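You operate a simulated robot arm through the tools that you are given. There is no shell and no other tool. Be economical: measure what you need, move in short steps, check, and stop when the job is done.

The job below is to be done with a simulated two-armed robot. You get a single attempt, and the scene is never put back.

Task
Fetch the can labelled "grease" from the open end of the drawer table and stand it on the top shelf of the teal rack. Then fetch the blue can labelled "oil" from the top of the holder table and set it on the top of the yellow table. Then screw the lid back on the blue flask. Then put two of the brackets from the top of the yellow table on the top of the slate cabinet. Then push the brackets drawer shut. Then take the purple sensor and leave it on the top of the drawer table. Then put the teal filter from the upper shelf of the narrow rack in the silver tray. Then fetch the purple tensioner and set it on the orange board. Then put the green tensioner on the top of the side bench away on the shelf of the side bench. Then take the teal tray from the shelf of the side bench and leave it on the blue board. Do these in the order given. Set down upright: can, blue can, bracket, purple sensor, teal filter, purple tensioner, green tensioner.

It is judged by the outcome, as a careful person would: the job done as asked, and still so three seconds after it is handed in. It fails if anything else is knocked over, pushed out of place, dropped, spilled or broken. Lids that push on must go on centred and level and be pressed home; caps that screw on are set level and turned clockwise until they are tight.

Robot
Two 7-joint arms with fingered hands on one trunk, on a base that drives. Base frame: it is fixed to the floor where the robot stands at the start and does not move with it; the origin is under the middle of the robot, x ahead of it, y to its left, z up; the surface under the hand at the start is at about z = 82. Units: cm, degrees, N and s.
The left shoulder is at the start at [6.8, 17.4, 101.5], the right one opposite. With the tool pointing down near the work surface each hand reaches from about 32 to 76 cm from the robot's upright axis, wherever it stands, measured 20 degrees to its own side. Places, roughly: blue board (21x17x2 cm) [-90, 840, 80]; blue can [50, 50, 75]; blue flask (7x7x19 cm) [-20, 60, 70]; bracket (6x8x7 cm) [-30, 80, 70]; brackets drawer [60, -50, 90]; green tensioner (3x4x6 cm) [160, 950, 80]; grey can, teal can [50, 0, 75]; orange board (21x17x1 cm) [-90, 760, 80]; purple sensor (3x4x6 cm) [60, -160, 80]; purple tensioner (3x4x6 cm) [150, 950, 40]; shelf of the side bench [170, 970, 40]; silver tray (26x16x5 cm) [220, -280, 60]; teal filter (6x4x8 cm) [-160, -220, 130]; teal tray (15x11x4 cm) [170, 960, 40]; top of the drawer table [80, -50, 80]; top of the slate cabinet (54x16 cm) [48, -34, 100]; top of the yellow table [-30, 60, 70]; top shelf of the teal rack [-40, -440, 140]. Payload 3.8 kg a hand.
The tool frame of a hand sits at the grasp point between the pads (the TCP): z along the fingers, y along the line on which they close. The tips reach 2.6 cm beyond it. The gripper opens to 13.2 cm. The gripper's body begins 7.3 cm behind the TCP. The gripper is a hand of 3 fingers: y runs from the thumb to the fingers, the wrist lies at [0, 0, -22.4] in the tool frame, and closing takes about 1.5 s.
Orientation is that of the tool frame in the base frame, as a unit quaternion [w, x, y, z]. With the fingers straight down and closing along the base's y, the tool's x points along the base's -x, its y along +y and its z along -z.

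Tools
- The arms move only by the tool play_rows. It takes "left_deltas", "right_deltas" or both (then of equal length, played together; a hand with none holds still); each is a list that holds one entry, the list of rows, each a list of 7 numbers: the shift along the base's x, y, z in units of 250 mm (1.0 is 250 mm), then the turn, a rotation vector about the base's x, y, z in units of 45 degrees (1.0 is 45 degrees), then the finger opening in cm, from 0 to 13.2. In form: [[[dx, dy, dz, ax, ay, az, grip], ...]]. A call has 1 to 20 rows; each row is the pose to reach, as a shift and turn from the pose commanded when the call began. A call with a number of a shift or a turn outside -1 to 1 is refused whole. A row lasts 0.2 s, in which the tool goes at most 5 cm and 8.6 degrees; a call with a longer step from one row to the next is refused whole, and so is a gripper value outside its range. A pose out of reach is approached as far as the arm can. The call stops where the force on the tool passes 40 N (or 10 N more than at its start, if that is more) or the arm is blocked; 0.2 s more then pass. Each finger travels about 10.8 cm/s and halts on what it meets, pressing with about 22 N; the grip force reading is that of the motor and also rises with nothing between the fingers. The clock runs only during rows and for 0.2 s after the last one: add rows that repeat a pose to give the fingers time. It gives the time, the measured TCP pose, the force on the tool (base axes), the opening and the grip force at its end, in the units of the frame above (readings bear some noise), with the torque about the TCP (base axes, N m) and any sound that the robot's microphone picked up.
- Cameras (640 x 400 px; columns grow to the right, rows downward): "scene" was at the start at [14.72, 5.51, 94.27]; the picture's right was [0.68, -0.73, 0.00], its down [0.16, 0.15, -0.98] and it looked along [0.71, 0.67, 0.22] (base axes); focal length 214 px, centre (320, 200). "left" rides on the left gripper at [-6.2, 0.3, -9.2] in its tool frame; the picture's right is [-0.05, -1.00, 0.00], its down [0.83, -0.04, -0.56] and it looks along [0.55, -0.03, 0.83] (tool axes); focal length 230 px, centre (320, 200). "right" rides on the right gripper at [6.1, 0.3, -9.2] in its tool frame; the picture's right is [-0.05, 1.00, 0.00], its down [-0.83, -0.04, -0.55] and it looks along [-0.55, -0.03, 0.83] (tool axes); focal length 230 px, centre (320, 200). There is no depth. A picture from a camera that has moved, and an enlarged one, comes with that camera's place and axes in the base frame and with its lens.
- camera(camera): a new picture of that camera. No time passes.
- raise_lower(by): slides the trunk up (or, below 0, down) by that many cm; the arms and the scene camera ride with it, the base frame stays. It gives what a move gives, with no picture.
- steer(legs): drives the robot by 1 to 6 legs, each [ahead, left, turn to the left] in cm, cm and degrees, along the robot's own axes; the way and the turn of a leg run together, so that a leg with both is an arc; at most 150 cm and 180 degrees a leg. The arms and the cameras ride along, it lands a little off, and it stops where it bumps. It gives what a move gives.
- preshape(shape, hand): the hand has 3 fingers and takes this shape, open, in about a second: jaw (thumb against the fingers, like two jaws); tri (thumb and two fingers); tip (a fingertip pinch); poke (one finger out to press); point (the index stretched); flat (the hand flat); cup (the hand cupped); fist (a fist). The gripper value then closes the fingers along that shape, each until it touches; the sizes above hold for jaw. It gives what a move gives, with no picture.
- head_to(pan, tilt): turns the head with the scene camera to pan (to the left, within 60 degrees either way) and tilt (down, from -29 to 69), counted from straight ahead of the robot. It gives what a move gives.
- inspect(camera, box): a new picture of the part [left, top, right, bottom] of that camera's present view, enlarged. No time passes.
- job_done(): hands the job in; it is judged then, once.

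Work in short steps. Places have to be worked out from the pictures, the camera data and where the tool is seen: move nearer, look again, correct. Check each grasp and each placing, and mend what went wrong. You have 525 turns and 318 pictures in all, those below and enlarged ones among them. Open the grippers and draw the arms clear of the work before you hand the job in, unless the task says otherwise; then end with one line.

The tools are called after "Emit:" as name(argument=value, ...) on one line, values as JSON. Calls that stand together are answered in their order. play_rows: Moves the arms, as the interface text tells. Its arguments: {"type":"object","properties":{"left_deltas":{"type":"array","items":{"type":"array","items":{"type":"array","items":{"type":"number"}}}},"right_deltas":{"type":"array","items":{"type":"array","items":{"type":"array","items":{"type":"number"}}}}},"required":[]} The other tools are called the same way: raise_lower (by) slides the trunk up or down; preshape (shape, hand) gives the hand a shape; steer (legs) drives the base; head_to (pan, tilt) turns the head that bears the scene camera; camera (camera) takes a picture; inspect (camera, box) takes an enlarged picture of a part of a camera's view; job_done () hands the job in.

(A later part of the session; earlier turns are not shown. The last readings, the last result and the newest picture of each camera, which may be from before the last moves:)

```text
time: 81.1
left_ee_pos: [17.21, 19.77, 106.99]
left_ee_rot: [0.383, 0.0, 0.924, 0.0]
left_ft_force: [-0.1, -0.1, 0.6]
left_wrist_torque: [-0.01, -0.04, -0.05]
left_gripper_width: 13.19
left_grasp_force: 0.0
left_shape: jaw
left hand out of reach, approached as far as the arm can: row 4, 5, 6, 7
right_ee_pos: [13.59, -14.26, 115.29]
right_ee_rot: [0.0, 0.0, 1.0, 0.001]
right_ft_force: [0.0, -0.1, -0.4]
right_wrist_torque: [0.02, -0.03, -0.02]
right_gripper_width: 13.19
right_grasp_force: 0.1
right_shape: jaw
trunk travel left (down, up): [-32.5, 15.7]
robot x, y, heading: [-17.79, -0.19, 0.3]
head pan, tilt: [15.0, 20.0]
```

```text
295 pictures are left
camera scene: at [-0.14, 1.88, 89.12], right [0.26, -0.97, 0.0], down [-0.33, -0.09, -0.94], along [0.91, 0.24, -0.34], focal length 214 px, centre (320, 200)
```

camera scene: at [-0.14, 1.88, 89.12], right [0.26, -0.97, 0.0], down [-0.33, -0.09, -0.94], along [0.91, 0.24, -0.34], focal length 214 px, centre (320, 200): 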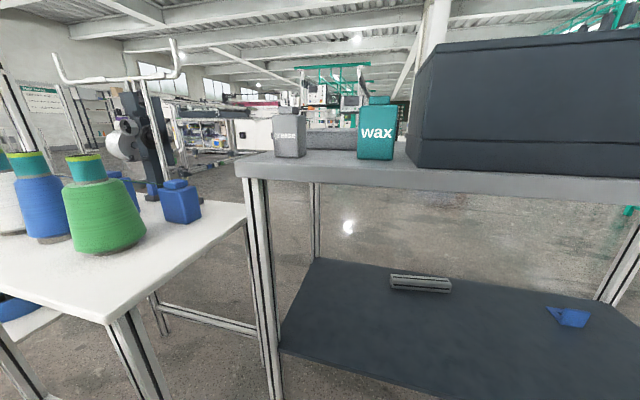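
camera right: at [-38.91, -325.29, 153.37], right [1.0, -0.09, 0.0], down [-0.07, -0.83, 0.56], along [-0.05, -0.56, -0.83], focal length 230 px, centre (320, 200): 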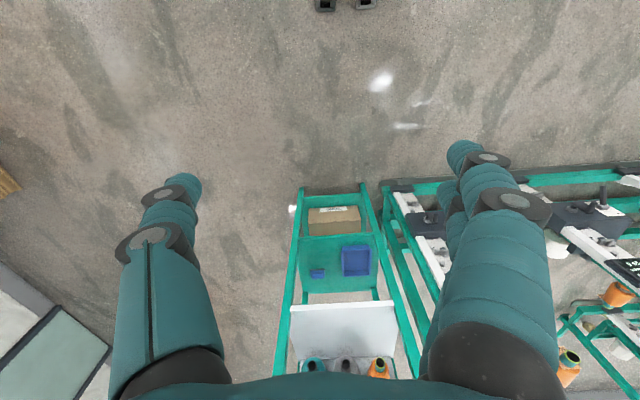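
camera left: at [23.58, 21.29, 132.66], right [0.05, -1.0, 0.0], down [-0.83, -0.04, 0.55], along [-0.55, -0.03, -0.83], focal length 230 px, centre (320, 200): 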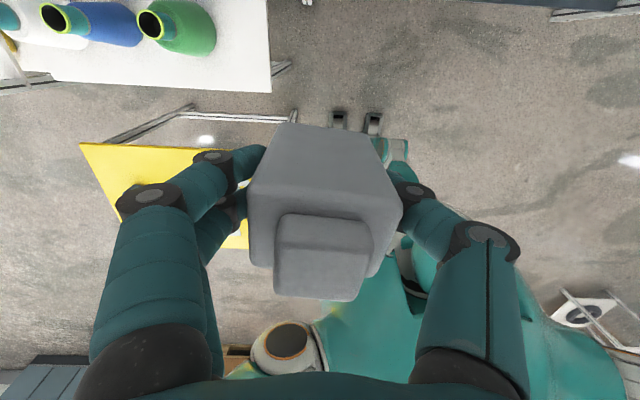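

Can stands upright. I turn the left hand the rest of the way to horizontal while extending.

Emit:
play_rows(left_deltas=[[[0.1, 0, 0, 0, -0.18, 0, 13.2], [0.2, 0, 0, 0, -0.36, 0, 13.2], [0.3, 0, 0, 0, -0.54, 0, 13.2], [0.4, 0.01, 0, 0, -0.72, 0, 13.2], [0.5, 0.02, -0.1, 0, -0.9, 0, 13.2], [0.6, 0.03, -0.2, 0, -1.0, 0, 13.2], [0.62, 0.03, -0.3, 0, -1.0, 0, 13.2], [0.62, 0.03, -0.3, 0, -1.0, 0, 13.2]]])

Emit:
camera(camera="left")

Emit:
camera(camera="scene")

```text
time: 82.9
left_ee_pos: [34.71, 18.76, 104.53]
left_ee_rot: [0.681, 0.002, 0.732, -0.002]
left_ft_force: [-0.6, -1.3, -0.3]
left_wrist_torque: [0.0, -0.02, -0.01]
left_gripper_width: 13.22
left_grasp_force: 0.0
left_shape: jaw
left hand out of reach, approached as far as the arm can: row 1, 2, 3, 4, 5, 6, 7, 8
right_ee_pos: [13.73, -14.24, 115.12]
right_ee_rot: [0.001, 0.0, 1.0, 0.0]
right_ft_force: [1.0, 0.4, 0.2]
right_wrist_torque: [-0.01, -0.03, -0.02]
right_gripper_width: 13.21
right_grasp_force: 0.1
right_shape: jaw
trunk travel left (down, up): [-32.5, 15.7]
robot x, y, heading: [-17.81, -0.11, -0.0]
head pan, tilt: [15.0, 20.0]
```

```text
294 pictures are left
camera left: at [25.96, 19.03, 111.39], right [0.0, -1.0, 0.05], down [-0.61, -0.04, -0.79], along [0.79, -0.04, -0.61], focal length 230 px, centre (320, 200)
```

left: 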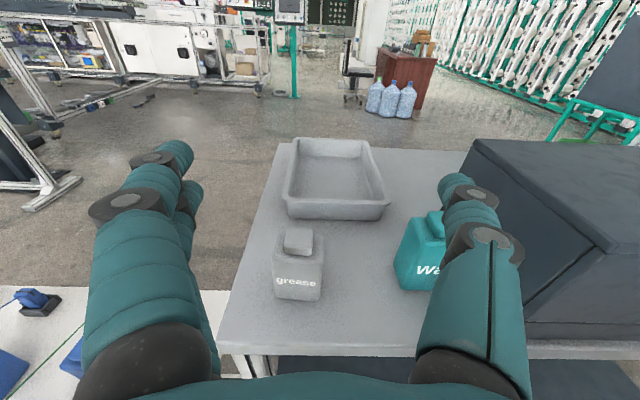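

```text
293 pictures are left
camera scene: at [-0.15, 1.88, 89.13], right [0.26, -0.97, 0.0], down [-0.33, -0.09, -0.94], along [0.91, 0.24, -0.34], focal length 214 px, centre (320, 200)
```

scene: 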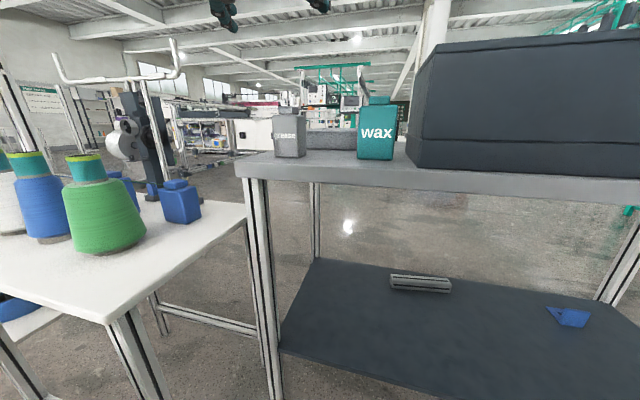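

Horizontal pose is too folded here. I check the left side (elbow vs yellow table) before backing further.

Emit:
head_to(pan=60, tilt=30)

Emit:
camera(camera="scene")

```text
time: 84.0
left_ee_pos: [34.66, 18.69, 104.59]
left_ee_rot: [0.681, 0.003, 0.732, -0.003]
left_ft_force: [-0.4, -0.2, -0.3]
left_wrist_torque: [0.01, 0.01, 0.0]
left_gripper_width: 13.19
left_grasp_force: 0.1
left_shape: jaw
right_ee_pos: [13.59, -14.3, 115.1]
right_ee_rot: [0.001, 0.0, 1.0, 0.001]
right_ft_force: [0.3, -0.2, 0.6]
right_wrist_torque: [0.05, 0.03, -0.01]
right_gripper_width: 13.2
right_grasp_force: 0.1
right_shape: jaw
trunk travel left (down, up): [-32.5, 15.7]
robot x, y, heading: [-17.91, -0.32, 0.1]
head pan, tilt: [60.0, 30.0]
```

```text
292 pictures are left
camera scene: at [-4.6, 7.29, 87.52], right [0.87, -0.5, 0.0], down [-0.25, -0.43, -0.87], along [0.43, 0.75, -0.5], focal length 214 px, centre (320, 200)
```

scene: 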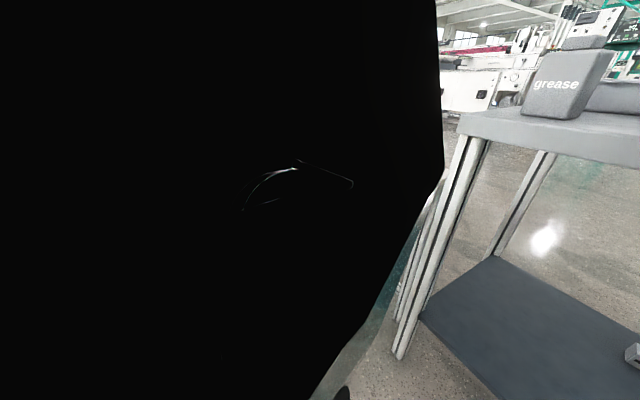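

I back off 12 cm and shift 9 cm right, which gives both clearance and a better reach direction.

Emit:
steer(legs=[[-12, -9, 0]])

Emit:
play_rows(left_deltas=[[[0.1, 0.1, 0, 0, 0, 0, 13.2], [0.2, 0.2, 0, 0, 0, 0, 13.2], [0.3, 0.3, 0, 0, -0.04, 0, 13.2], [0.4, 0.4, -0.05, 0, -0.08, 0, 13.2], [0.45, 0.45, -0.15, 0, -0.09, 0, 13.2], [0.45, 0.45, -0.25, 0, -0.09, 0, 13.2], [0.45, 0.45, -0.25, 0, -0.09, 0, 13.2]]])

Emit:
camera(camera="left")

```text
time: 85.5
left_ee_pos: [22.73, 9.54, 104.62]
left_ee_rot: [0.682, 0.002, 0.731, -0.002]
left_ft_force: [0.4, -0.3, 0.3]
left_wrist_torque: [0.02, 0.01, 0.02]
left_gripper_width: 13.19
left_grasp_force: 0.1
left_shape: jaw
right_ee_pos: [1.74, -23.36, 115.16]
right_ee_rot: [0.001, 0.0, 1.0, 0.0]
right_ft_force: [0.1, -0.7, -0.1]
right_wrist_torque: [0.01, -0.03, -0.02]
right_gripper_width: 13.18
right_grasp_force: 0.1
right_shape: jaw
trunk travel left (down, up): [-32.5, 15.7]
robot x, y, heading: [-29.65, -9.33, -0.1]
head pan, tilt: [60.0, 30.0]
```

```text
time: 87.0
left_ee_pos: [30.85, 20.66, 109.6]
left_ee_rot: [0.695, 0.003, 0.719, -0.002]
left_ft_force: [1.2, -0.8, -0.1]
left_wrist_torque: [-0.04, 0.0, 0.0]
left_gripper_width: 13.23
left_grasp_force: 0.0
left_shape: jaw
left hand out of reach, approached as far as the arm can: row 1, 2, 3, 4, 5, 6, 7
right_ee_pos: [1.75, -23.37, 115.14]
right_ee_rot: [0.002, 0.0, 1.0, 0.0]
right_ft_force: [-0.4, -0.2, 1.2]
right_wrist_torque: [-0.02, 0.02, 0.0]
right_gripper_width: 13.19
right_grasp_force: 0.0
right_shape: jaw
trunk travel left (down, up): [-32.5, 15.7]
robot x, y, heading: [-29.67, -9.19, 0.1]
head pan, tilt: [60.0, 30.0]
```

```text
291 pictures are left
camera left: at [21.86, 21.03, 116.12], right [-0.01, -1.0, 0.05], down [-0.58, -0.04, -0.81], along [0.81, -0.03, -0.58], focal length 230 px, centre (320, 200)
```

left: 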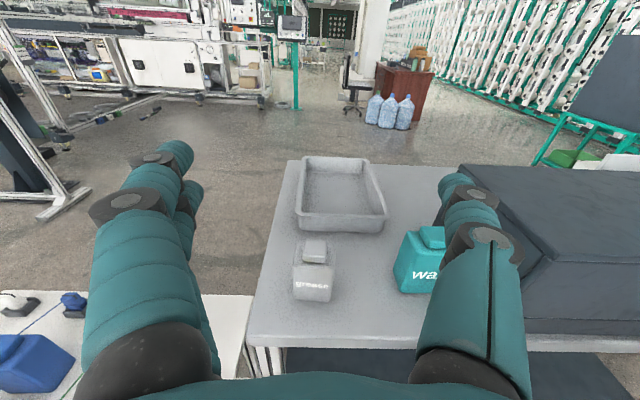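

Horizontal at this low height hits a wrist limit. I'll instead use a pitch of ~40° below horizontal, which should suit both table and shelf; try it now.

Emit:
play_rows(left_deltas=[[[0, 0, 0, 0, 0.16, 0, 13.2], [0, 0, 0, 0, 0.32, 0, 13.2], [0, 0, 0, 0, 0.48, 0, 13.2], [0, 0, -0.1, 0, 0.64, 0, 13.2], [0, 0, -0.2, 0, 0.8, 0, 13.2], [0, 0, -0.3, 0, 0.84, 0, 13.2], [0, 0, -0.4, 0, 0.84, 0, 13.2], [0, 0, -0.4, 0, 0.84, 0, 13.2]]])

Emit:
camera(camera="left")

```text
time: 88.8
left_ee_pos: [30.82, 20.33, 98.76]
left_ee_rot: [0.439, 0.001, 0.898, -0.003]
left_ft_force: [0.3, -0.5, 0.8]
left_wrist_torque: [-0.01, 0.0, -0.01]
left_gripper_width: 13.18
left_grasp_force: 0.0
left_shape: jaw
right_ee_pos: [1.75, -23.27, 115.23]
right_ee_rot: [0.001, 0.0, 1.0, 0.0]
right_ft_force: [-0.1, -0.1, 0.6]
right_wrist_torque: [-0.02, 0.0, -0.02]
right_gripper_width: 13.17
right_grasp_force: 0.1
right_shape: jaw
trunk travel left (down, up): [-32.5, 15.7]
robot x, y, heading: [-29.74, -9.49, 0.2]
head pan, tilt: [60.0, 30.0]
```

```text
290 pictures are left
camera left: at [27.34, 20.71, 109.23], right [0.03, -1.0, 0.05], down [-0.95, -0.04, -0.32], along [0.32, -0.04, -0.95], focal length 230 px, centre (320, 200)
```

left: 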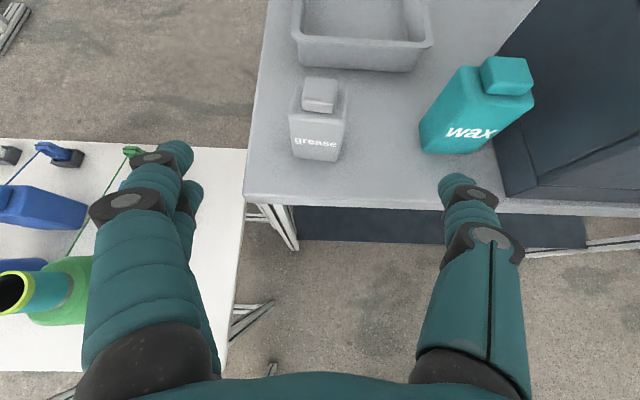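

Reachable. The tool axis already lines up with the can at (44.4, 20.4); I advance along it to z=87 and close.

Emit:
play_rows(left_deltas=[[[0.12, 0, -0.1, 0, 0, 0, 13.2], [0.24, 0, -0.2, 0, 0, 0, 13.2], [0.36, 0, -0.31, 0, 0, 0, 13.2], [0.46, 0, -0.4, 0, 0, 0, 13.2], [0.54, 0, -0.465, 0, 0, 0, 13.2], [0.54, 0, -0.465, 0, 0, 0, 13.2]]])

Emit:
head_to(pan=20, tilt=10)

Emit:
camera(camera="scene")

Emit:
camera(camera="left")

```text
time: 90.2
left_ee_pos: [44.14, 20.42, 87.14]
left_ee_rot: [0.44, 0.001, 0.898, -0.002]
left_ft_force: [0.0, 0.4, 0.0]
left_wrist_torque: [-0.02, 0.03, 0.0]
left_gripper_width: 13.21
left_grasp_force: 0.1
left_shape: jaw
right_ee_pos: [1.82, -23.34, 115.2]
right_ee_rot: [0.001, 0.0, 1.0, 0.0]
right_ft_force: [0.0, -0.6, -0.4]
right_wrist_torque: [-0.02, 0.03, -0.03]
right_gripper_width: 13.19
right_grasp_force: 0.0
right_shape: jaw
trunk travel left (down, up): [-32.5, 15.7]
robot x, y, heading: [-29.59, -9.68, 0.1]
head pan, tilt: [60.0, 30.0]
```

```text
time: 91.3
left_ee_pos: [44.0, 20.54, 87.13]
left_ee_rot: [0.441, 0.001, 0.898, -0.003]
left_ft_force: [-0.1, 0.0, 0.2]
left_wrist_torque: [-0.01, 0.02, 0.01]
left_gripper_width: 13.19
left_grasp_force: 0.0
left_shape: jaw
right_ee_pos: [1.78, -23.39, 115.12]
right_ee_rot: [0.0, 0.0, 1.0, 0.0]
right_ft_force: [0.4, -0.7, 0.2]
right_wrist_torque: [-0.01, 0.01, 0.01]
right_gripper_width: 13.18
right_grasp_force: 0.1
right_shape: jaw
trunk travel left (down, up): [-32.5, 15.7]
robot x, y, heading: [-29.87, -9.45, -0.1]
head pan, tilt: [20.0, 10.0]
```

```text
289 pictures are left
camera scene: at [-12.29, -6.41, 90.75], right [0.34, -0.94, 0.0], down [-0.16, -0.06, -0.98], along [0.92, 0.34, -0.17], focal length 214 px, centre (320, 200)
```

scene: 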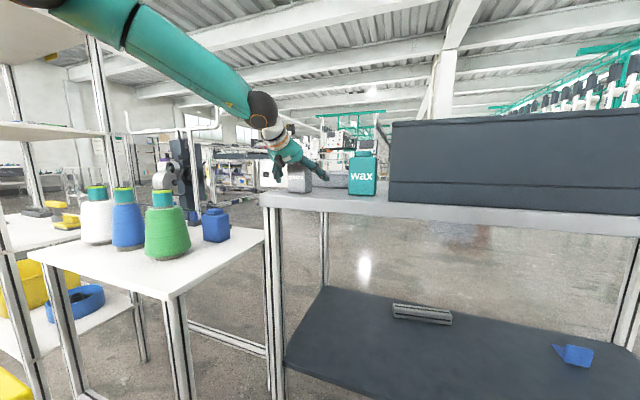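

```text
288 pictures are left
camera left: at [40.59, 20.81, 97.7], right [0.03, -1.0, 0.05], down [-0.95, -0.04, -0.32], along [0.32, -0.04, -0.95], focal length 230 px, centre (320, 200)
```

left: 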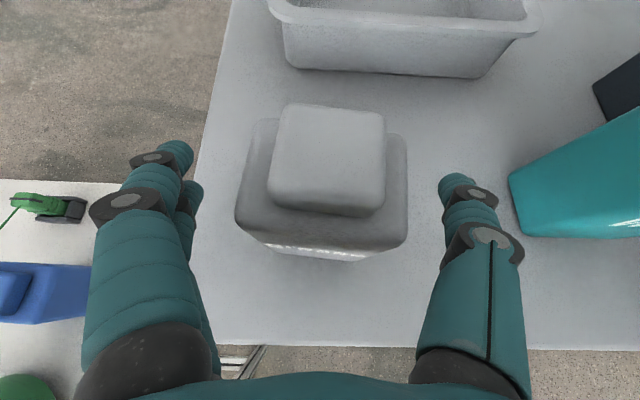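

Fingers straddle the can properly; close and lift.

Emit:
play_rows(left_deltas=[[[0, 0, 0, 0, 0, 0, 10], [0, 0, 0, 0, 0, 0, 7], [0, 0, 0, 0, 0, 0, 4], [0, 0, 0, 0, 0, 0, 4], [0, 0, 0, 0, 0, 0, 4], [0, 0, 0, 0, 0, 0, 4], [0, 0, 0.08, 0, 0, 0, 4], [0, 0, 0.2, 0, 0, 0, 4], [0, 0, 0.3, 0, 0, 0, 4], [-0.1, 0, 0.4, 0, 0, 0, 4], [-0.2, 0, 0.5, 0, 0, 0, 4], [-0.3, 0, 0.6, 0, 0, 0, 4], [-0.4, -0.05, 0.7, 0, 0, 0, 4], [-0.5, -0.1, 0.8, 0, 0, 0, 4], [-0.5, -0.1, 0.8, 0, 0, 0, 4]]])

Emit:
camera(camera="left")

```text
time: 94.5
left_ee_pos: [31.65, 18.14, 107.66]
left_ee_rot: [0.439, 0.0, 0.899, -0.002]
left_ft_force: [-0.5, -0.5, -3.3]
left_wrist_torque: [-0.04, 0.0, 0.02]
left_gripper_width: 5.4
left_grasp_force: 21.9
left_shape: jaw
right_ee_pos: [1.82, -23.32, 115.07]
right_ee_rot: [0.0, -0.001, 1.0, 0.0]
right_ft_force: [0.4, -0.4, -0.1]
right_wrist_torque: [0.04, -0.02, 0.03]
right_gripper_width: 13.19
right_grasp_force: 0.0
right_shape: jaw
trunk travel left (down, up): [-32.5, 15.7]
robot x, y, heading: [-29.78, -9.62, -0.2]
head pan, tilt: [20.0, 10.0]
```

```text
287 pictures are left
camera left: at [28.22, 18.36, 118.23], right [0.03, -1.0, 0.05], down [-0.95, -0.04, -0.31], along [0.32, -0.04, -0.95], focal length 230 px, centre (320, 200)
```

left: 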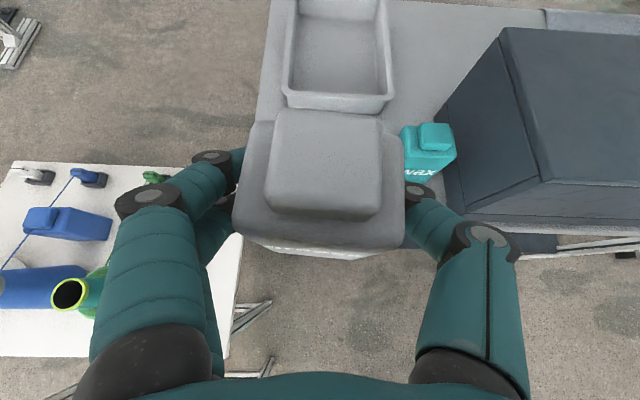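

Held well. Raise the trunk, back off, turn and drive to the rack.

Emit:
raise_lower(by=15.5)

Emit:
steer(legs=[[-20, -15, 0], [0, 0, -90], [150, 0, 0], [130, -5, 0]])

Emit:
head_to(pan=0, tilt=-5)

Emit:
camera(camera="scene")

```text
time: 96.3
left_ee_pos: [31.84, 17.9, 122.62]
left_ee_rot: [0.439, 0.001, 0.899, -0.003]
left_ft_force: [-0.6, -0.4, -2.7]
left_wrist_torque: [-0.02, -0.01, -0.01]
left_gripper_width: 5.42
left_grasp_force: 21.9
left_shape: jaw
right_ee_pos: [1.95, -23.32, 130.69]
right_ee_rot: [-0.001, 0.0, 1.0, -0.001]
right_ft_force: [-1.4, 0.6, 0.3]
right_wrist_torque: [-0.01, 0.08, -0.01]
right_gripper_width: 13.18
right_grasp_force: 0.0
right_shape: jaw
trunk travel left (down, up): [-48.0, 0.2]
robot x, y, heading: [-30.1, -9.72, -0.3]
head pan, tilt: [20.0, 10.0]
```

```text
time: 115.5
left_ee_pos: [-48.05, -370.39, 122.81]
left_ee_rot: [0.298, 0.657, 0.612, -0.324]
left_ft_force: [-0.2, 0.0, -3.2]
left_wrist_torque: [0.01, -0.03, 0.01]
left_gripper_width: 5.39
left_grasp_force: 21.8
left_shape: jaw
right_ee_pos: [-87.09, -337.68, 130.75]
right_ee_rot: [0.001, 0.731, 0.682, 0.0]
right_ft_force: [1.0, 0.8, -0.6]
right_wrist_torque: [0.0, -0.02, 0.03]
right_gripper_width: 13.19
right_grasp_force: 0.0
right_shape: jaw
trunk travel left (down, up): [-48.0, 0.2]
robot x, y, heading: [-70.97, -307.07, -94.1]
head pan, tilt: [20.0, 10.0]
```

```text
time: 116.3
left_ee_pos: [-48.01, -370.36, 122.87]
left_ee_rot: [0.298, 0.657, 0.612, -0.324]
left_ft_force: [0.4, 0.0, -2.4]
left_wrist_torque: [-0.02, -0.01, -0.02]
left_gripper_width: 5.37
left_grasp_force: 22.4
left_shape: jaw
right_ee_pos: [-87.07, -337.7, 130.75]
right_ee_rot: [0.001, 0.73, 0.683, -0.001]
right_ft_force: [0.3, -0.5, -0.1]
right_wrist_torque: [-0.02, -0.02, -0.01]
right_gripper_width: 13.2
right_grasp_force: 0.1
right_shape: jaw
trunk travel left (down, up): [-48.0, 0.2]
robot x, y, heading: [-71.27, -306.88, -94.0]
head pan, tilt: [0.0, -5.0]
```

```text
286 pictures are left
camera scene: at [-72.58, -326.78, 112.22], right [-1.0, 0.07, 0.0], down [-0.01, -0.09, -1.0], along [-0.07, -0.99, 0.09], focal length 214 px, centre (320, 200)
```

scene: 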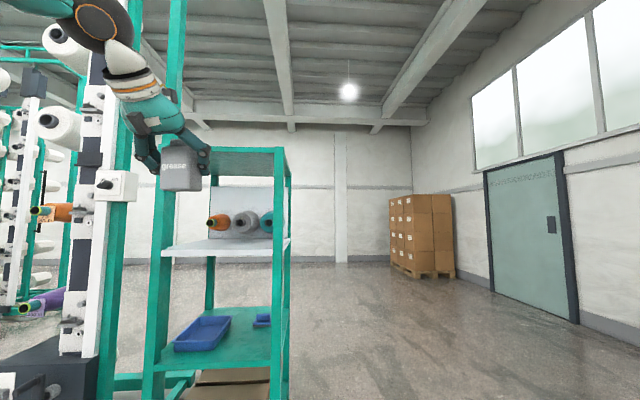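

The rack's right front post is at (-62.7, -414.8), top at z≈142. I straighten the heading and raise the hand to see over the shelf.

Emit:
steer(legs=[[0, 0, 4]])

Emit:
play_rows(left_deltas=[[[0, 0, 0.15, 0, 0, 0, 4], [0, 0, 0.3, 0, 0, 0, 4], [0, 0, 0.45, 0, 0, 0, 4], [0, 0, 0.6, 0, 0, 0, 4], [0, 0, 0.75, 0, 0, 0, 4], [0, 0, 0.9, 0, 0, 0, 4], [0, 0, 1.0, 0, 0, 0, 4], [0, 0, 1.0, 0, 0, 0, 4]]])

Emit:
camera(camera="left")

```text
time: 117.2
left_ee_pos: [-43.67, -368.53, 122.87]
left_ee_rot: [0.31, 0.635, 0.635, -0.313]
left_ft_force: [0.5, 0.2, -3.0]
left_wrist_torque: [0.0, 0.01, 0.0]
left_gripper_width: 5.38
left_grasp_force: 21.9
left_shape: jaw
right_ee_pos: [-84.81, -338.62, 130.59]
right_ee_rot: [0.0, 0.706, 0.708, -0.001]
right_ft_force: [0.4, -0.4, -0.7]
right_wrist_torque: [0.02, 0.02, 0.0]
right_gripper_width: 13.2
right_grasp_force: 0.1
right_shape: jaw
trunk travel left (down, up): [-48.0, 0.2]
robot x, y, heading: [-71.04, -307.5, -89.8]
head pan, tilt: [0.0, -5.0]
```

```text
time: 119.0
left_ee_pos: [-36.21, -364.5, 144.21]
left_ee_rot: [0.309, 0.636, 0.634, -0.313]
left_ft_force: [0.3, -0.7, -2.5]
left_wrist_torque: [-0.02, 0.01, 0.01]
left_gripper_width: 5.39
left_grasp_force: 21.8
left_shape: jaw
left hand out of reach, approached as far as the arm can: row 3, 4, 5, 6, 7, 8
right_ee_pos: [-84.88, -338.68, 130.67]
right_ee_rot: [0.001, 0.706, 0.708, 0.0]
right_ft_force: [-0.5, 0.2, -0.3]
right_wrist_torque: [-0.03, 0.0, 0.02]
right_gripper_width: 13.16
right_grasp_force: 0.1
right_shape: jaw
trunk travel left (down, up): [-48.0, 0.2]
robot x, y, heading: [-71.29, -307.6, -89.9]
head pan, tilt: [0.0, -5.0]
```

```text
285 pictures are left
camera left: at [-35.84, -360.98, 154.81], right [-1.0, -0.03, 0.04], down [-0.04, 0.95, -0.32], along [-0.03, -0.32, -0.95], focal length 230 px, centre (320, 200)
```

left: 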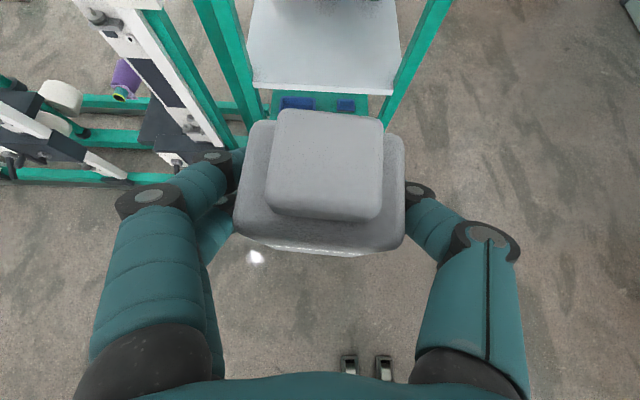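

Reach limit at this distance; I test nearer the body, which should allow more height.

Emit:
play_rows(left_deltas=[[[-0.05, 0.12, 0, 0, 0, 0, 4], [-0.1, 0.25, 0, 0, 0, 0, 4], [-0.15, 0.4, 0.05, 0, 0, 0, 4], [-0.2, 0.5, 0.15, 0, 0, 0, 4], [-0.2, 0.55, 0.3, 0, 0, 0, 4], [-0.2, 0.6, 0.45, 0, 0, 0, 4], [-0.2, 0.6, 0.55, 0, 0, 0, 4], [-0.2, 0.6, 0.55, 0, 0, 0, 4]]])

```text
time: 120.8
left_ee_pos: [-40.67, -349.32, 155.34]
left_ee_rot: [0.308, 0.636, 0.635, -0.313]
left_ft_force: [-0.1, 0.3, -2.9]
left_wrist_torque: [0.03, 0.01, 0.0]
left_gripper_width: 5.34
left_grasp_force: 22.4
left_shape: jaw
left hand out of reach, approached as far as the arm can: row 6, 7, 8
right_ee_pos: [-84.69, -338.7, 130.75]
right_ee_rot: [0.0, 0.706, 0.708, 0.0]
right_ft_force: [0.7, 0.5, 0.8]
right_wrist_torque: [0.0, 0.0, 0.0]
right_gripper_width: 13.16
right_grasp_force: 0.1
right_shape: jaw
trunk travel left (down, up): [-48.0, 0.2]
robot x, y, heading: [-71.46, -306.99, -89.7]
head pan, tilt: [0.0, -5.0]
```

Near the body the hand reaches z=155 (can bottom ≈150). I drive forward 55 cm and look.

Emit:
steer(legs=[[55, 0, 0]])

Emit:
camera(camera="left")

Emit:
camera(camera="scene")

```text
time: 123.9
left_ee_pos: [-39.97, -402.49, 155.42]
left_ee_rot: [0.311, 0.633, 0.637, -0.313]
left_ft_force: [0.2, -0.6, -2.2]
left_wrist_torque: [0.0, 0.01, 0.02]
left_gripper_width: 5.34
left_grasp_force: 22.1
left_shape: jaw
right_ee_pos: [-84.17, -392.41, 130.73]
right_ee_rot: [0.001, 0.703, 0.712, 0.0]
right_ft_force: [-0.3, -0.2, -0.3]
right_wrist_torque: [-0.03, 0.0, 0.01]
right_gripper_width: 13.16
right_grasp_force: 0.0
right_shape: jaw
trunk travel left (down, up): [-48.0, 0.2]
robot x, y, heading: [-70.45, -360.73, -89.4]
head pan, tilt: [0.0, -5.0]
```

```text
284 pictures are left
camera left: at [-39.53, -399.1, 165.92], right [-1.0, -0.04, 0.05], down [-0.05, 0.95, -0.32], along [-0.03, -0.32, -0.95], focal length 230 px, centre (320, 200)
```

left: 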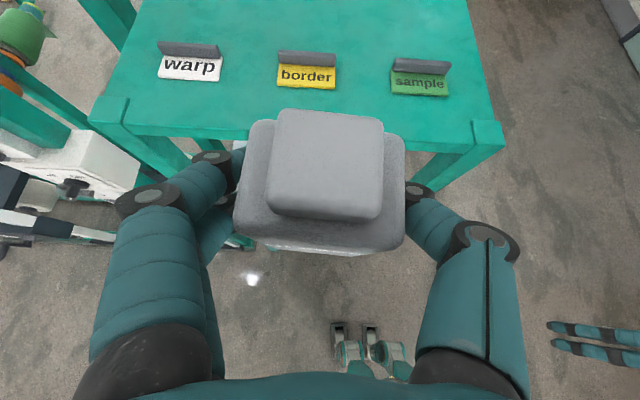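

```text
283 pictures are left
camera scene: at [-70.6, -380.37, 112.25], right [-1.0, -0.01, 0.0], down [0.0, -0.09, -1.0], along [0.01, -1.0, 0.09], focal length 214 px, centre (320, 200)
```

scene: 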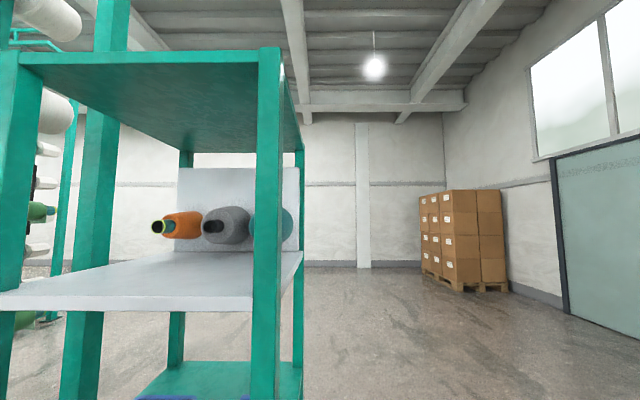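

The shelf top (z≈142, front edge y≈-415.5) has label stands "warp/border/sample" with fronts at y≈-423. I'll put the can in the gap between border and sample, at about (-45.4, -420). Drive 13 cm forward first.

Emit:
steer(legs=[[13, 0, -0.6]])

Emit:
play_rows(left_deltas=[[[-0.1, -0.03, 0, 0, 0, 0, 4], [-0.2, -0.06, 0, 0, 0, 0, 4], [-0.2, -0.06, 0, 0, 0, 0, 4]]])

Emit:
camera(camera="left")

Emit:
camera(camera="scene")

```text
time: 125.2
left_ee_pos: [-40.25, -415.99, 155.6]
left_ee_rot: [0.31, 0.635, 0.633, -0.315]
left_ft_force: [-0.8, 1.1, -1.9]
left_wrist_torque: [-0.02, -0.02, 0.01]
left_gripper_width: 5.37
left_grasp_force: 21.8
left_shape: jaw
right_ee_pos: [-84.29, -405.29, 130.79]
right_ee_rot: [0.002, 0.707, 0.708, -0.001]
right_ft_force: [-0.5, 0.0, -0.6]
right_wrist_torque: [-0.03, 0.01, 0.02]
right_gripper_width: 13.23
right_grasp_force: 0.0
right_shape: jaw
trunk travel left (down, up): [-48.0, 0.2]
robot x, y, heading: [-70.43, -373.97, -90.1]
head pan, tilt: [0.0, -5.0]
```

```text
time: 126.0
left_ee_pos: [-42.54, -416.81, 153.81]
left_ee_rot: [0.31, 0.635, 0.634, -0.314]
left_ft_force: [0.4, 0.1, -3.4]
left_wrist_torque: [-0.02, 0.01, 0.0]
left_gripper_width: 5.35
left_grasp_force: 21.9
left_shape: jaw
left hand out of reach, approached as far as the arm can: row 1, 2, 3
right_ee_pos: [-84.48, -405.34, 130.67]
right_ee_rot: [0.001, 0.706, 0.708, -0.001]
right_ft_force: [0.1, -0.9, -0.3]
right_wrist_torque: [0.0, -0.03, 0.0]
right_gripper_width: 13.18
right_grasp_force: 0.1
right_shape: jaw
trunk travel left (down, up): [-48.0, 0.2]
robot x, y, heading: [-70.64, -373.98, -89.9]
head pan, tilt: [0.0, -5.0]
```

```text
282 pictures are left
camera left: at [-42.07, -413.31, 164.47], right [-1.0, -0.03, 0.05], down [-0.04, 0.95, -0.32], along [-0.04, -0.32, -0.95], focal length 230 px, centre (320, 200)
```

left: 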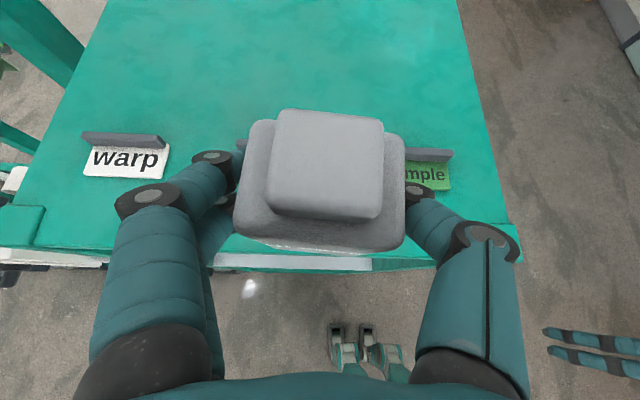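

```text
281 pictures are left
camera scene: at [-70.74, -393.62, 112.22], right [-1.0, 0.0, 0.0], down [0.0, -0.09, -1.0], along [0.0, -1.0, 0.09], focal length 214 px, centre (320, 200)
```

scene: 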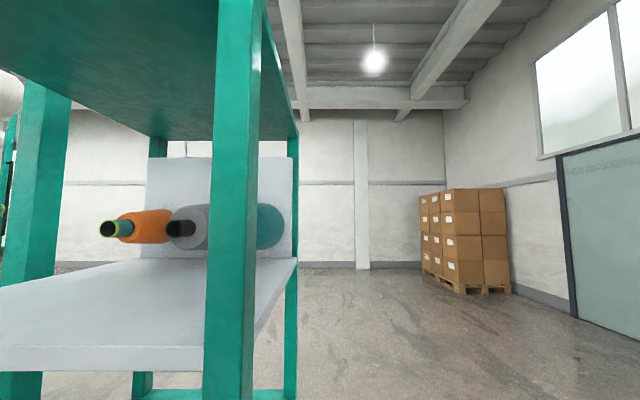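

I nudge the base 3 cm right and 3 cm ahead to line up with the gap.

Emit:
steer(legs=[[3, -3, 0]])

Emit:
camera(camera="left")

```text
time: 127.0
left_ee_pos: [-45.38, -419.36, 153.96]
left_ee_rot: [0.309, 0.635, 0.634, -0.315]
left_ft_force: [0.3, 0.2, -2.2]
left_wrist_torque: [0.01, -0.03, -0.05]
left_gripper_width: 5.34
left_grasp_force: 21.9
left_shape: jaw
right_ee_pos: [-87.36, -408.29, 130.89]
right_ee_rot: [0.0, 0.706, 0.708, -0.002]
right_ft_force: [-0.5, 0.7, -1.0]
right_wrist_torque: [0.0, 0.01, 0.01]
right_gripper_width: 13.2
right_grasp_force: 0.1
right_shape: jaw
trunk travel left (down, up): [-48.0, 0.2]
robot x, y, heading: [-73.32, -376.84, -90.0]
head pan, tilt: [0.0, -5.0]
```

```text
280 pictures are left
camera left: at [-44.86, -416.0, 164.57], right [-1.0, -0.03, 0.05], down [-0.04, 0.95, -0.32], along [-0.04, -0.32, -0.95], focal length 230 px, centre (320, 200)
```

left: 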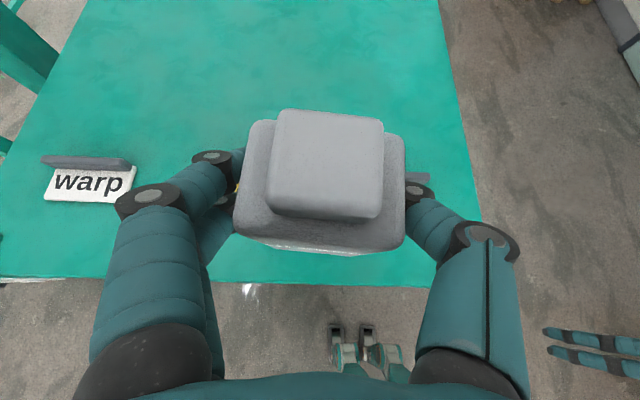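

Aligned. I lower slowly toward the shelf.

Emit:
play_rows(left_deltas=[[[0, -0.01, -0.08, 0, 0, 0, 4], [0, -0.02, -0.16, 0, 0, 0, 4], [0, -0.02, -0.22, 0, 0, 0, 4], [0, -0.02, -0.25, 0, 0, 0, 4], [0, -0.02, -0.25, 0, 0, 0, 4]]])

Emit:
camera(camera="left")

```text
time: 128.2
left_ee_pos: [-45.29, -420.16, 147.6]
left_ee_rot: [0.309, 0.635, 0.634, -0.315]
left_ft_force: [0.5, 0.2, -1.9]
left_wrist_torque: [0.0, -0.04, 0.02]
left_gripper_width: 5.35
left_grasp_force: 22.0
left_shape: jaw
right_ee_pos: [-87.43, -408.45, 130.78]
right_ee_rot: [0.0, 0.706, 0.708, 0.0]
right_ft_force: [0.7, 0.5, -0.2]
right_wrist_torque: [0.04, 0.01, 0.0]
right_gripper_width: 13.2
right_grasp_force: 0.1
right_shape: jaw
trunk travel left (down, up): [-48.0, 0.2]
robot x, y, heading: [-73.63, -376.63, -89.8]
head pan, tilt: [0.0, -5.0]
```

```text
279 pictures are left
camera left: at [-44.86, -416.58, 158.12], right [-1.0, -0.03, 0.05], down [-0.04, 0.95, -0.32], along [-0.04, -0.32, -0.95], focal length 230 px, centre (320, 200)
```

left: 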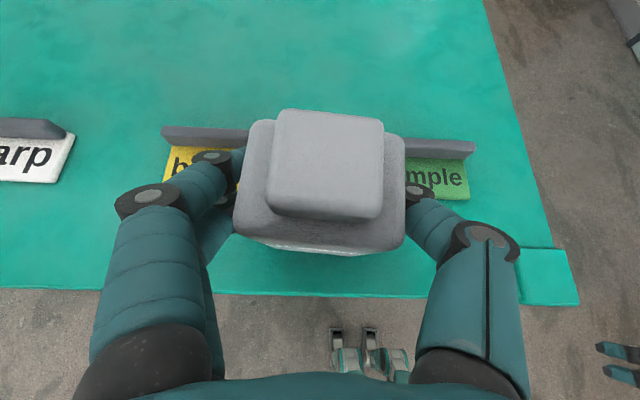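

I shift back ~0.6 cm for finger clearance to the labels and lower to contact.

Emit:
play_rows(left_deltas=[[[0, 0.025, 0, 0, 0, 0, 4], [0, 0.025, -0.01, 0, 0, 0, 4], [0, 0.025, -0.02, 0, 0, 0, 4], [0, 0.025, -0.03, 0, 0, 0, 4], [0, 0.025, -0.03, 0, 0, 0, 4]]])

```text
time: 129.4
left_ee_pos: [-45.41, -419.59, 147.04]
left_ee_rot: [0.309, 0.635, 0.633, -0.316]
left_ft_force: [0.4, -1.8, 6.6]
left_wrist_torque: [-0.07, -0.03, 0.0]
left_gripper_width: 5.35
left_grasp_force: 22.7
left_shape: jaw
right_ee_pos: [-87.28, -408.38, 130.73]
right_ee_rot: [0.001, 0.706, 0.709, -0.001]
right_ft_force: [0.0, -0.2, -0.3]
right_wrist_torque: [0.01, -0.03, -0.03]
right_gripper_width: 13.22
right_grasp_force: 0.1
right_shape: jaw
trunk travel left (down, up): [-48.0, 0.2]
robot x, y, heading: [-73.29, -376.66, -89.3]
head pan, tilt: [0.0, -5.0]
```

Contact. Open partly and retreat back along the tool axis.

Emit:
play_rows(left_deltas=[[[0, 0, 0, 0, 0, 0, 7], [0, 0, 0, 0, 0, 0, 8.5], [0, 0, 0, 0, 0, 0, 8.5], [0, 0, 0, 0, 0, 0, 8.5], [0, 0.08, 0.07, 0, 0, 0, 8.5], [0, 0.2, 0.16, 0, 0, 0, 9], [0, 0.32, 0.25, 0, 0, 0, 10], [0, 0.45, 0.3, 0, 0, 0, 12], [0, 0.6, 0.3, 0, 0, 0, 13.2], [0, 0.6, 0.3, 0, 0, 0, 13.2]]])

Emit:
camera(camera="left")

```text
time: 131.6
left_ee_pos: [-45.69, -404.52, 154.45]
left_ee_rot: [0.308, 0.636, 0.634, -0.315]
left_ft_force: [-0.8, 0.3, 0.1]
left_wrist_torque: [0.01, -0.02, 0.01]
left_gripper_width: 13.18
left_grasp_force: 0.0
left_shape: jaw
right_ee_pos: [-87.33, -408.53, 130.67]
right_ee_rot: [0.001, 0.706, 0.709, 0.0]
right_ft_force: [-0.5, -0.1, 1.4]
right_wrist_torque: [0.02, 0.02, -0.03]
right_gripper_width: 13.19
right_grasp_force: 0.0
right_shape: jaw
trunk travel left (down, up): [-48.0, 0.2]
robot x, y, heading: [-73.58, -377.08, -89.7]
head pan, tilt: [0.0, -5.0]
```

```text
278 pictures are left
camera left: at [-45.19, -401.01, 164.99], right [-1.0, -0.03, 0.05], down [-0.04, 0.95, -0.32], along [-0.04, -0.32, -0.95], focal length 230 px, centre (320, 200)
```

left: 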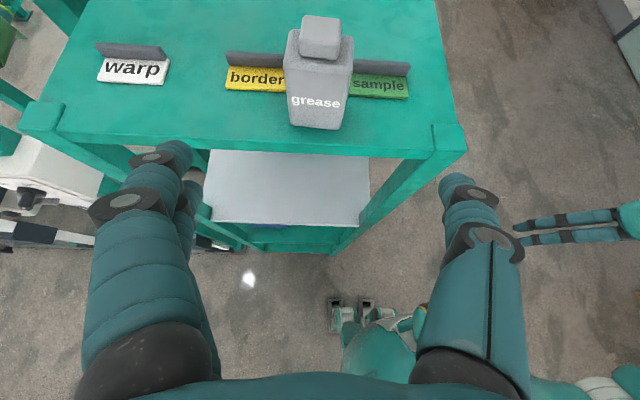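

Task 1 done: can stands upright, labels untouched. Now I drive back toward the holder table.

Emit:
steer(legs=[[-150, 0, 0], [-140, 0, 0], [0, 0, 90], [50, 60, 0]])

Emit:
head_to(pan=30, tilt=20)

Emit:
camera(camera="scene")

```text
time: 155.0
left_ee_pos: [10.17, 2.83, 154.51]
left_ee_rot: [0.441, 0.006, 0.898, -0.006]
left_ft_force: [-0.5, 0.6, 0.6]
left_wrist_torque: [0.02, 0.01, 0.01]
left_gripper_width: 13.2
left_grasp_force: 0.1
left_shape: jaw
right_ee_pos: [13.71, -39.0, 130.7]
right_ee_rot: [0.002, 0.004, 1.0, 0.0]
right_ft_force: [0.2, -0.3, -0.5]
right_wrist_torque: [0.02, 0.01, 0.01]
right_gripper_width: 13.19
right_grasp_force: 0.1
right_shape: jaw
trunk travel left (down, up): [-48.0, 0.2]
robot x, y, heading: [-17.65, -24.85, -0.3]
head pan, tilt: [0.0, -5.0]
```

```text
time: 155.9
left_ee_pos: [10.18, 2.8, 154.41]
left_ee_rot: [0.44, 0.006, 0.898, -0.006]
left_ft_force: [-0.1, 0.1, 0.1]
left_wrist_torque: [0.01, -0.01, -0.05]
left_gripper_width: 13.21
left_grasp_force: 0.1
left_shape: jaw
right_ee_pos: [13.81, -38.98, 130.76]
right_ee_rot: [0.001, 0.003, 1.0, 0.0]
right_ft_force: [0.6, 0.4, 0.5]
right_wrist_torque: [-0.02, 0.01, 0.0]
right_gripper_width: 13.19
right_grasp_force: 0.1
right_shape: jaw
trunk travel left (down, up): [-48.0, 0.2]
robot x, y, heading: [-17.72, -24.98, -0.4]
head pan, tilt: [30.0, 20.0]
```

```text
277 pictures are left
camera scene: at [1.18, -20.54, 108.23], right [0.49, -0.87, 0.0], down [-0.3, -0.17, -0.94], along [0.82, 0.46, -0.34], focal length 214 px, centre (320, 200)
```

scene: 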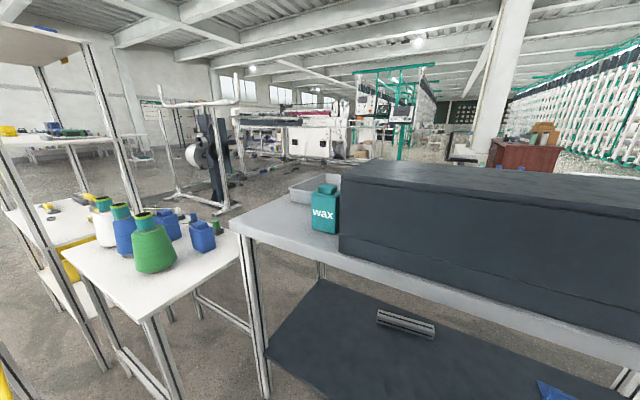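

I see the holder table (white) with three cones and two blue cans at about (39,47) and (38,63), tops near z≈80. I drive to about (-3,0) and lower the trunk to normal.

Emit:
steer(legs=[[14, 24, 0]])

Emit:
raise_lower(by=-12)

Emit:
play_rows(left_deltas=[[[0, 0, -0.1, 0, 0.18, 0, 13.2], [0, 0, -0.2, 0, 0.36, 0, 13.2], [0, 0, -0.3, 0, 0.54, 0, 13.2], [0, 0, -0.4, 0, 0.72, 0, 13.2], [0, 0, -0.5, 0, 0.9, 0, 13.2], [0, 0, -0.6, 0, 1.0, 0, 13.2], [0, 0, -0.6, 0, 1.0, 0, 13.2]]])

Emit:
play_rows(left_deltas=[[[0, 0.1, 0, 0, 0.06, 0, 13.2], [0.1, 0.2, 0, 0, 0.12, 0, 13.2], [0.2, 0.3, 0, 0, 0.155, 0, 13.2], [0.3, 0.42, 0, 0, 0.155, 0, 13.2], [0.4, 0.55, 0, 0, 0.155, 0, 13.2], [0.45, 0.7, 0, 0, 0.155, 0, 13.2], [0.45, 0.7, 0, 0, 0.155, 0, 13.2]]])

Emit:
camera(camera="left")

```text
time: 158.6
left_ee_pos: [24.09, 27.03, 154.57]
left_ee_rot: [0.44, 0.001, 0.898, -0.003]
left_ft_force: [-0.8, -1.2, 0.6]
left_wrist_torque: [0.02, 0.01, -0.01]
left_gripper_width: 13.19
left_grasp_force: 0.0
left_shape: jaw
right_ee_pos: [27.93, -14.65, 130.63]
right_ee_rot: [0.002, -0.001, 1.0, 0.0]
right_ft_force: [-0.6, 0.7, 0.6]
right_wrist_torque: [0.03, -0.03, -0.01]
right_gripper_width: 13.21
right_grasp_force: 0.1
right_shape: jaw
trunk travel left (down, up): [-48.0, 0.2]
robot x, y, heading: [-3.12, -1.34, 0.0]
head pan, tilt: [30.0, 20.0]
```

```text
time: 160.1
left_ee_pos: [24.03, 27.04, 142.51]
left_ee_rot: [0.441, 0.001, 0.898, -0.003]
left_ft_force: [0.0, 0.5, -0.8]
left_wrist_torque: [0.01, 0.02, 0.0]
left_gripper_width: 13.22
left_grasp_force: 0.1
left_shape: jaw
right_ee_pos: [27.97, -14.63, 118.84]
right_ee_rot: [0.002, -0.001, 1.0, 0.0]
right_ft_force: [-0.8, 0.1, -0.3]
right_wrist_torque: [0.03, -0.03, -0.01]
right_gripper_width: 13.18
right_grasp_force: 0.0
right_shape: jaw
trunk travel left (down, up): [-36.0, 12.2]
robot x, y, heading: [-3.23, -0.75, 0.3]
head pan, tilt: [30.0, 20.0]
```

```text
time: 161.7
left_ee_pos: [24.14, 27.03, 127.01]
left_ee_rot: [0.064, 0.0, 0.998, -0.006]
left_ft_force: [0.8, -0.7, -0.3]
left_wrist_torque: [-0.01, -0.02, -0.02]
left_gripper_width: 13.19
left_grasp_force: 0.1
left_shape: jaw
left hand out of reach, approached as far as the arm can: row 4, 5, 6, 7
right_ee_pos: [28.03, -14.56, 118.76]
right_ee_rot: [0.001, -0.001, 1.0, 0.0]
right_ft_force: [0.1, 0.0, -0.2]
right_wrist_torque: [-0.02, 0.04, 0.0]
right_gripper_width: 13.19
right_grasp_force: 0.0
right_shape: jaw
trunk travel left (down, up): [-36.0, 12.2]
robot x, y, heading: [-3.22, -0.89, -0.1]
head pan, tilt: [30.0, 20.0]
```

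```text
time: 163.3
left_ee_pos: [35.22, 44.47, 123.74]
left_ee_rot: [0.004, -0.001, 1.0, -0.003]
left_ft_force: [0.1, -0.4, -0.4]
left_wrist_torque: [0.03, 0.0, -0.03]
left_gripper_width: 13.2
left_grasp_force: 0.0
left_shape: jaw
left hand out of reach, approached as far as the arm can: row 1, 2, 3, 4, 5, 6, 7
right_ee_pos: [28.08, -14.72, 118.6]
right_ee_rot: [0.001, -0.001, 1.0, 0.0]
right_ft_force: [0.7, -0.9, -0.6]
right_wrist_torque: [-0.01, 0.0, -0.01]
right_gripper_width: 13.18
right_grasp_force: 0.2
right_shape: jaw
trunk travel left (down, up): [-36.0, 12.2]
robot x, y, heading: [-3.16, -0.51, 0.1]
head pan, tilt: [30.0, 20.0]
```

```text
276 pictures are left
camera left: at [41.33, 44.74, 133.04], right [0.05, -1.0, 0.01], down [-0.84, -0.04, 0.55], along [-0.55, -0.04, -0.84], focal length 230 px, centre (320, 200)
```

left: 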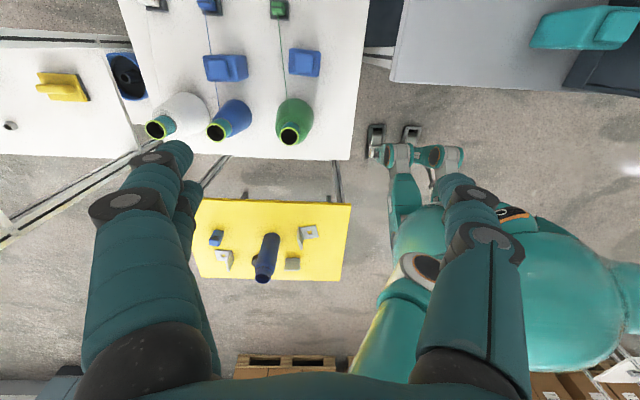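

Excellent view of both tables. I zoom on the two blue cans for labels and on the yellow table.

Emit:
inspect(camera="left", box=[180, 30, 340, 130])

Emit:
inspect(camera="left", box=[190, 190, 360, 296])

```text
4.00 times, centred on (260, 80) of left
camera zoom: at [41.33, 44.74, 133.04], right [0.05, -1.0, 0.01], down [-0.84, -0.04, 0.55], along [-0.55, -0.04, -0.84], focal length 920 px, centre (560, 680)
```

zoom: 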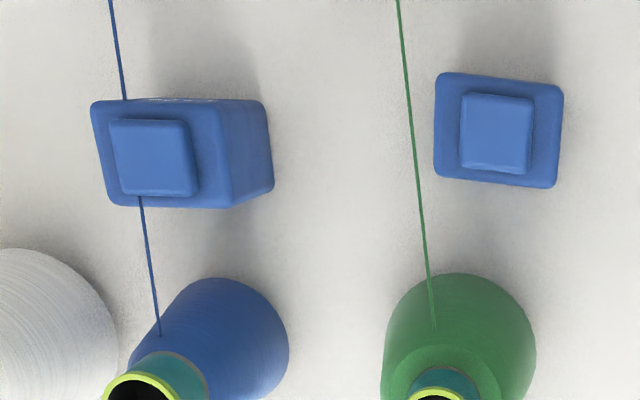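

```text
3.76 times, centred on (275, 243) of left
camera zoom: at [41.33, 44.74, 133.04], right [0.05, -1.0, 0.01], down [-0.84, -0.04, 0.55], along [-0.55, -0.04, -0.84], focal length 866 px, centre (489, 38)
```

zoom: 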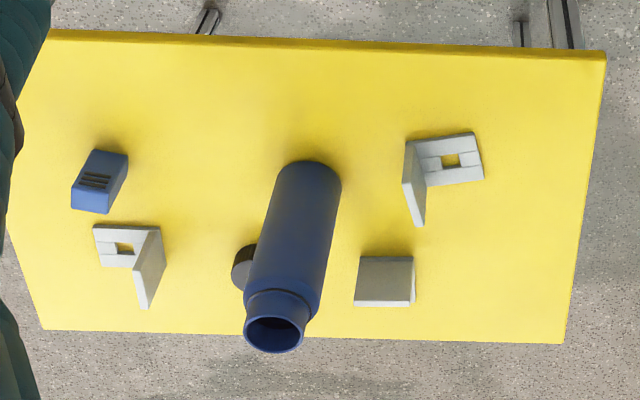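

Labels face +x. I move the hand forward over the table corner so its camera looks back at the label faces.

Emit:
play_rows(left_deltas=[[[0, -0.1, -0.1, 0, 0, 0, 13.2], [0.08, -0.2, -0.22, 0, 0, 0, 13.2], [0.16, -0.3, -0.34, 0, 0, 0, 13.2], [0.24, -0.4, -0.46, 0, 0, 0, 13.2], [0.32, -0.48, -0.6, 0, 0, 0, 13.2], [0.4, -0.55, -0.75, 0, 0, 0, 13.2], [0.5, -0.58, -0.85, 0, 0, 0, 13.2], [0.6, -0.58, -0.95, 0, 0, 0, 13.2], [0.6, -0.58, -0.95, 0, 0, 0, 13.2]]])

Emit:
inspect(camera="left", box=[0, 60, 320, 260])

```text
time: 165.3
left_ee_pos: [49.95, 29.91, 99.91]
left_ee_rot: [0.003, 0.001, 1.0, -0.004]
left_ft_force: [-0.3, -0.4, 0.3]
left_wrist_torque: [-0.03, 0.0, -0.01]
left_gripper_width: 13.21
left_grasp_force: 0.1
left_shape: jaw
right_ee_pos: [27.99, -14.68, 118.79]
right_ee_rot: [0.002, -0.001, 1.0, 0.0]
right_ft_force: [-0.4, 1.2, 0.0]
right_wrist_torque: [0.02, -0.01, 0.0]
right_gripper_width: 13.2
right_grasp_force: 0.2
right_shape: jaw
trunk travel left (down, up): [-36.0, 12.2]
robot x, y, heading: [-3.3, -0.71, 0.3]
head pan, tilt: [30.0, 20.0]
```

```text
2.00 times, centred on (160, 160) of left
camera zoom: at [56.16, 30.22, 109.19], right [0.05, -1.0, 0.01], down [-0.83, -0.04, 0.55], along [-0.55, -0.04, -0.84], focal length 460 px, centre (640, 280)
```

zoom: 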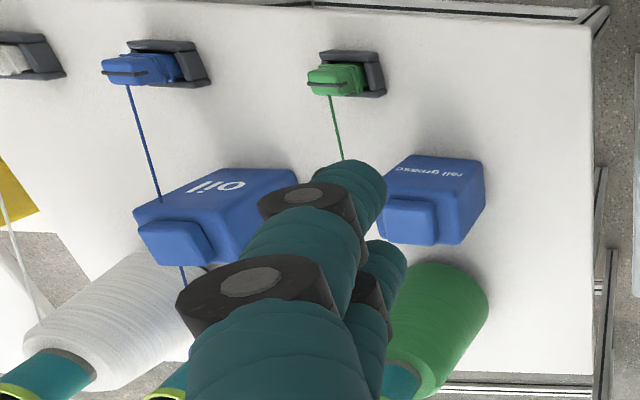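

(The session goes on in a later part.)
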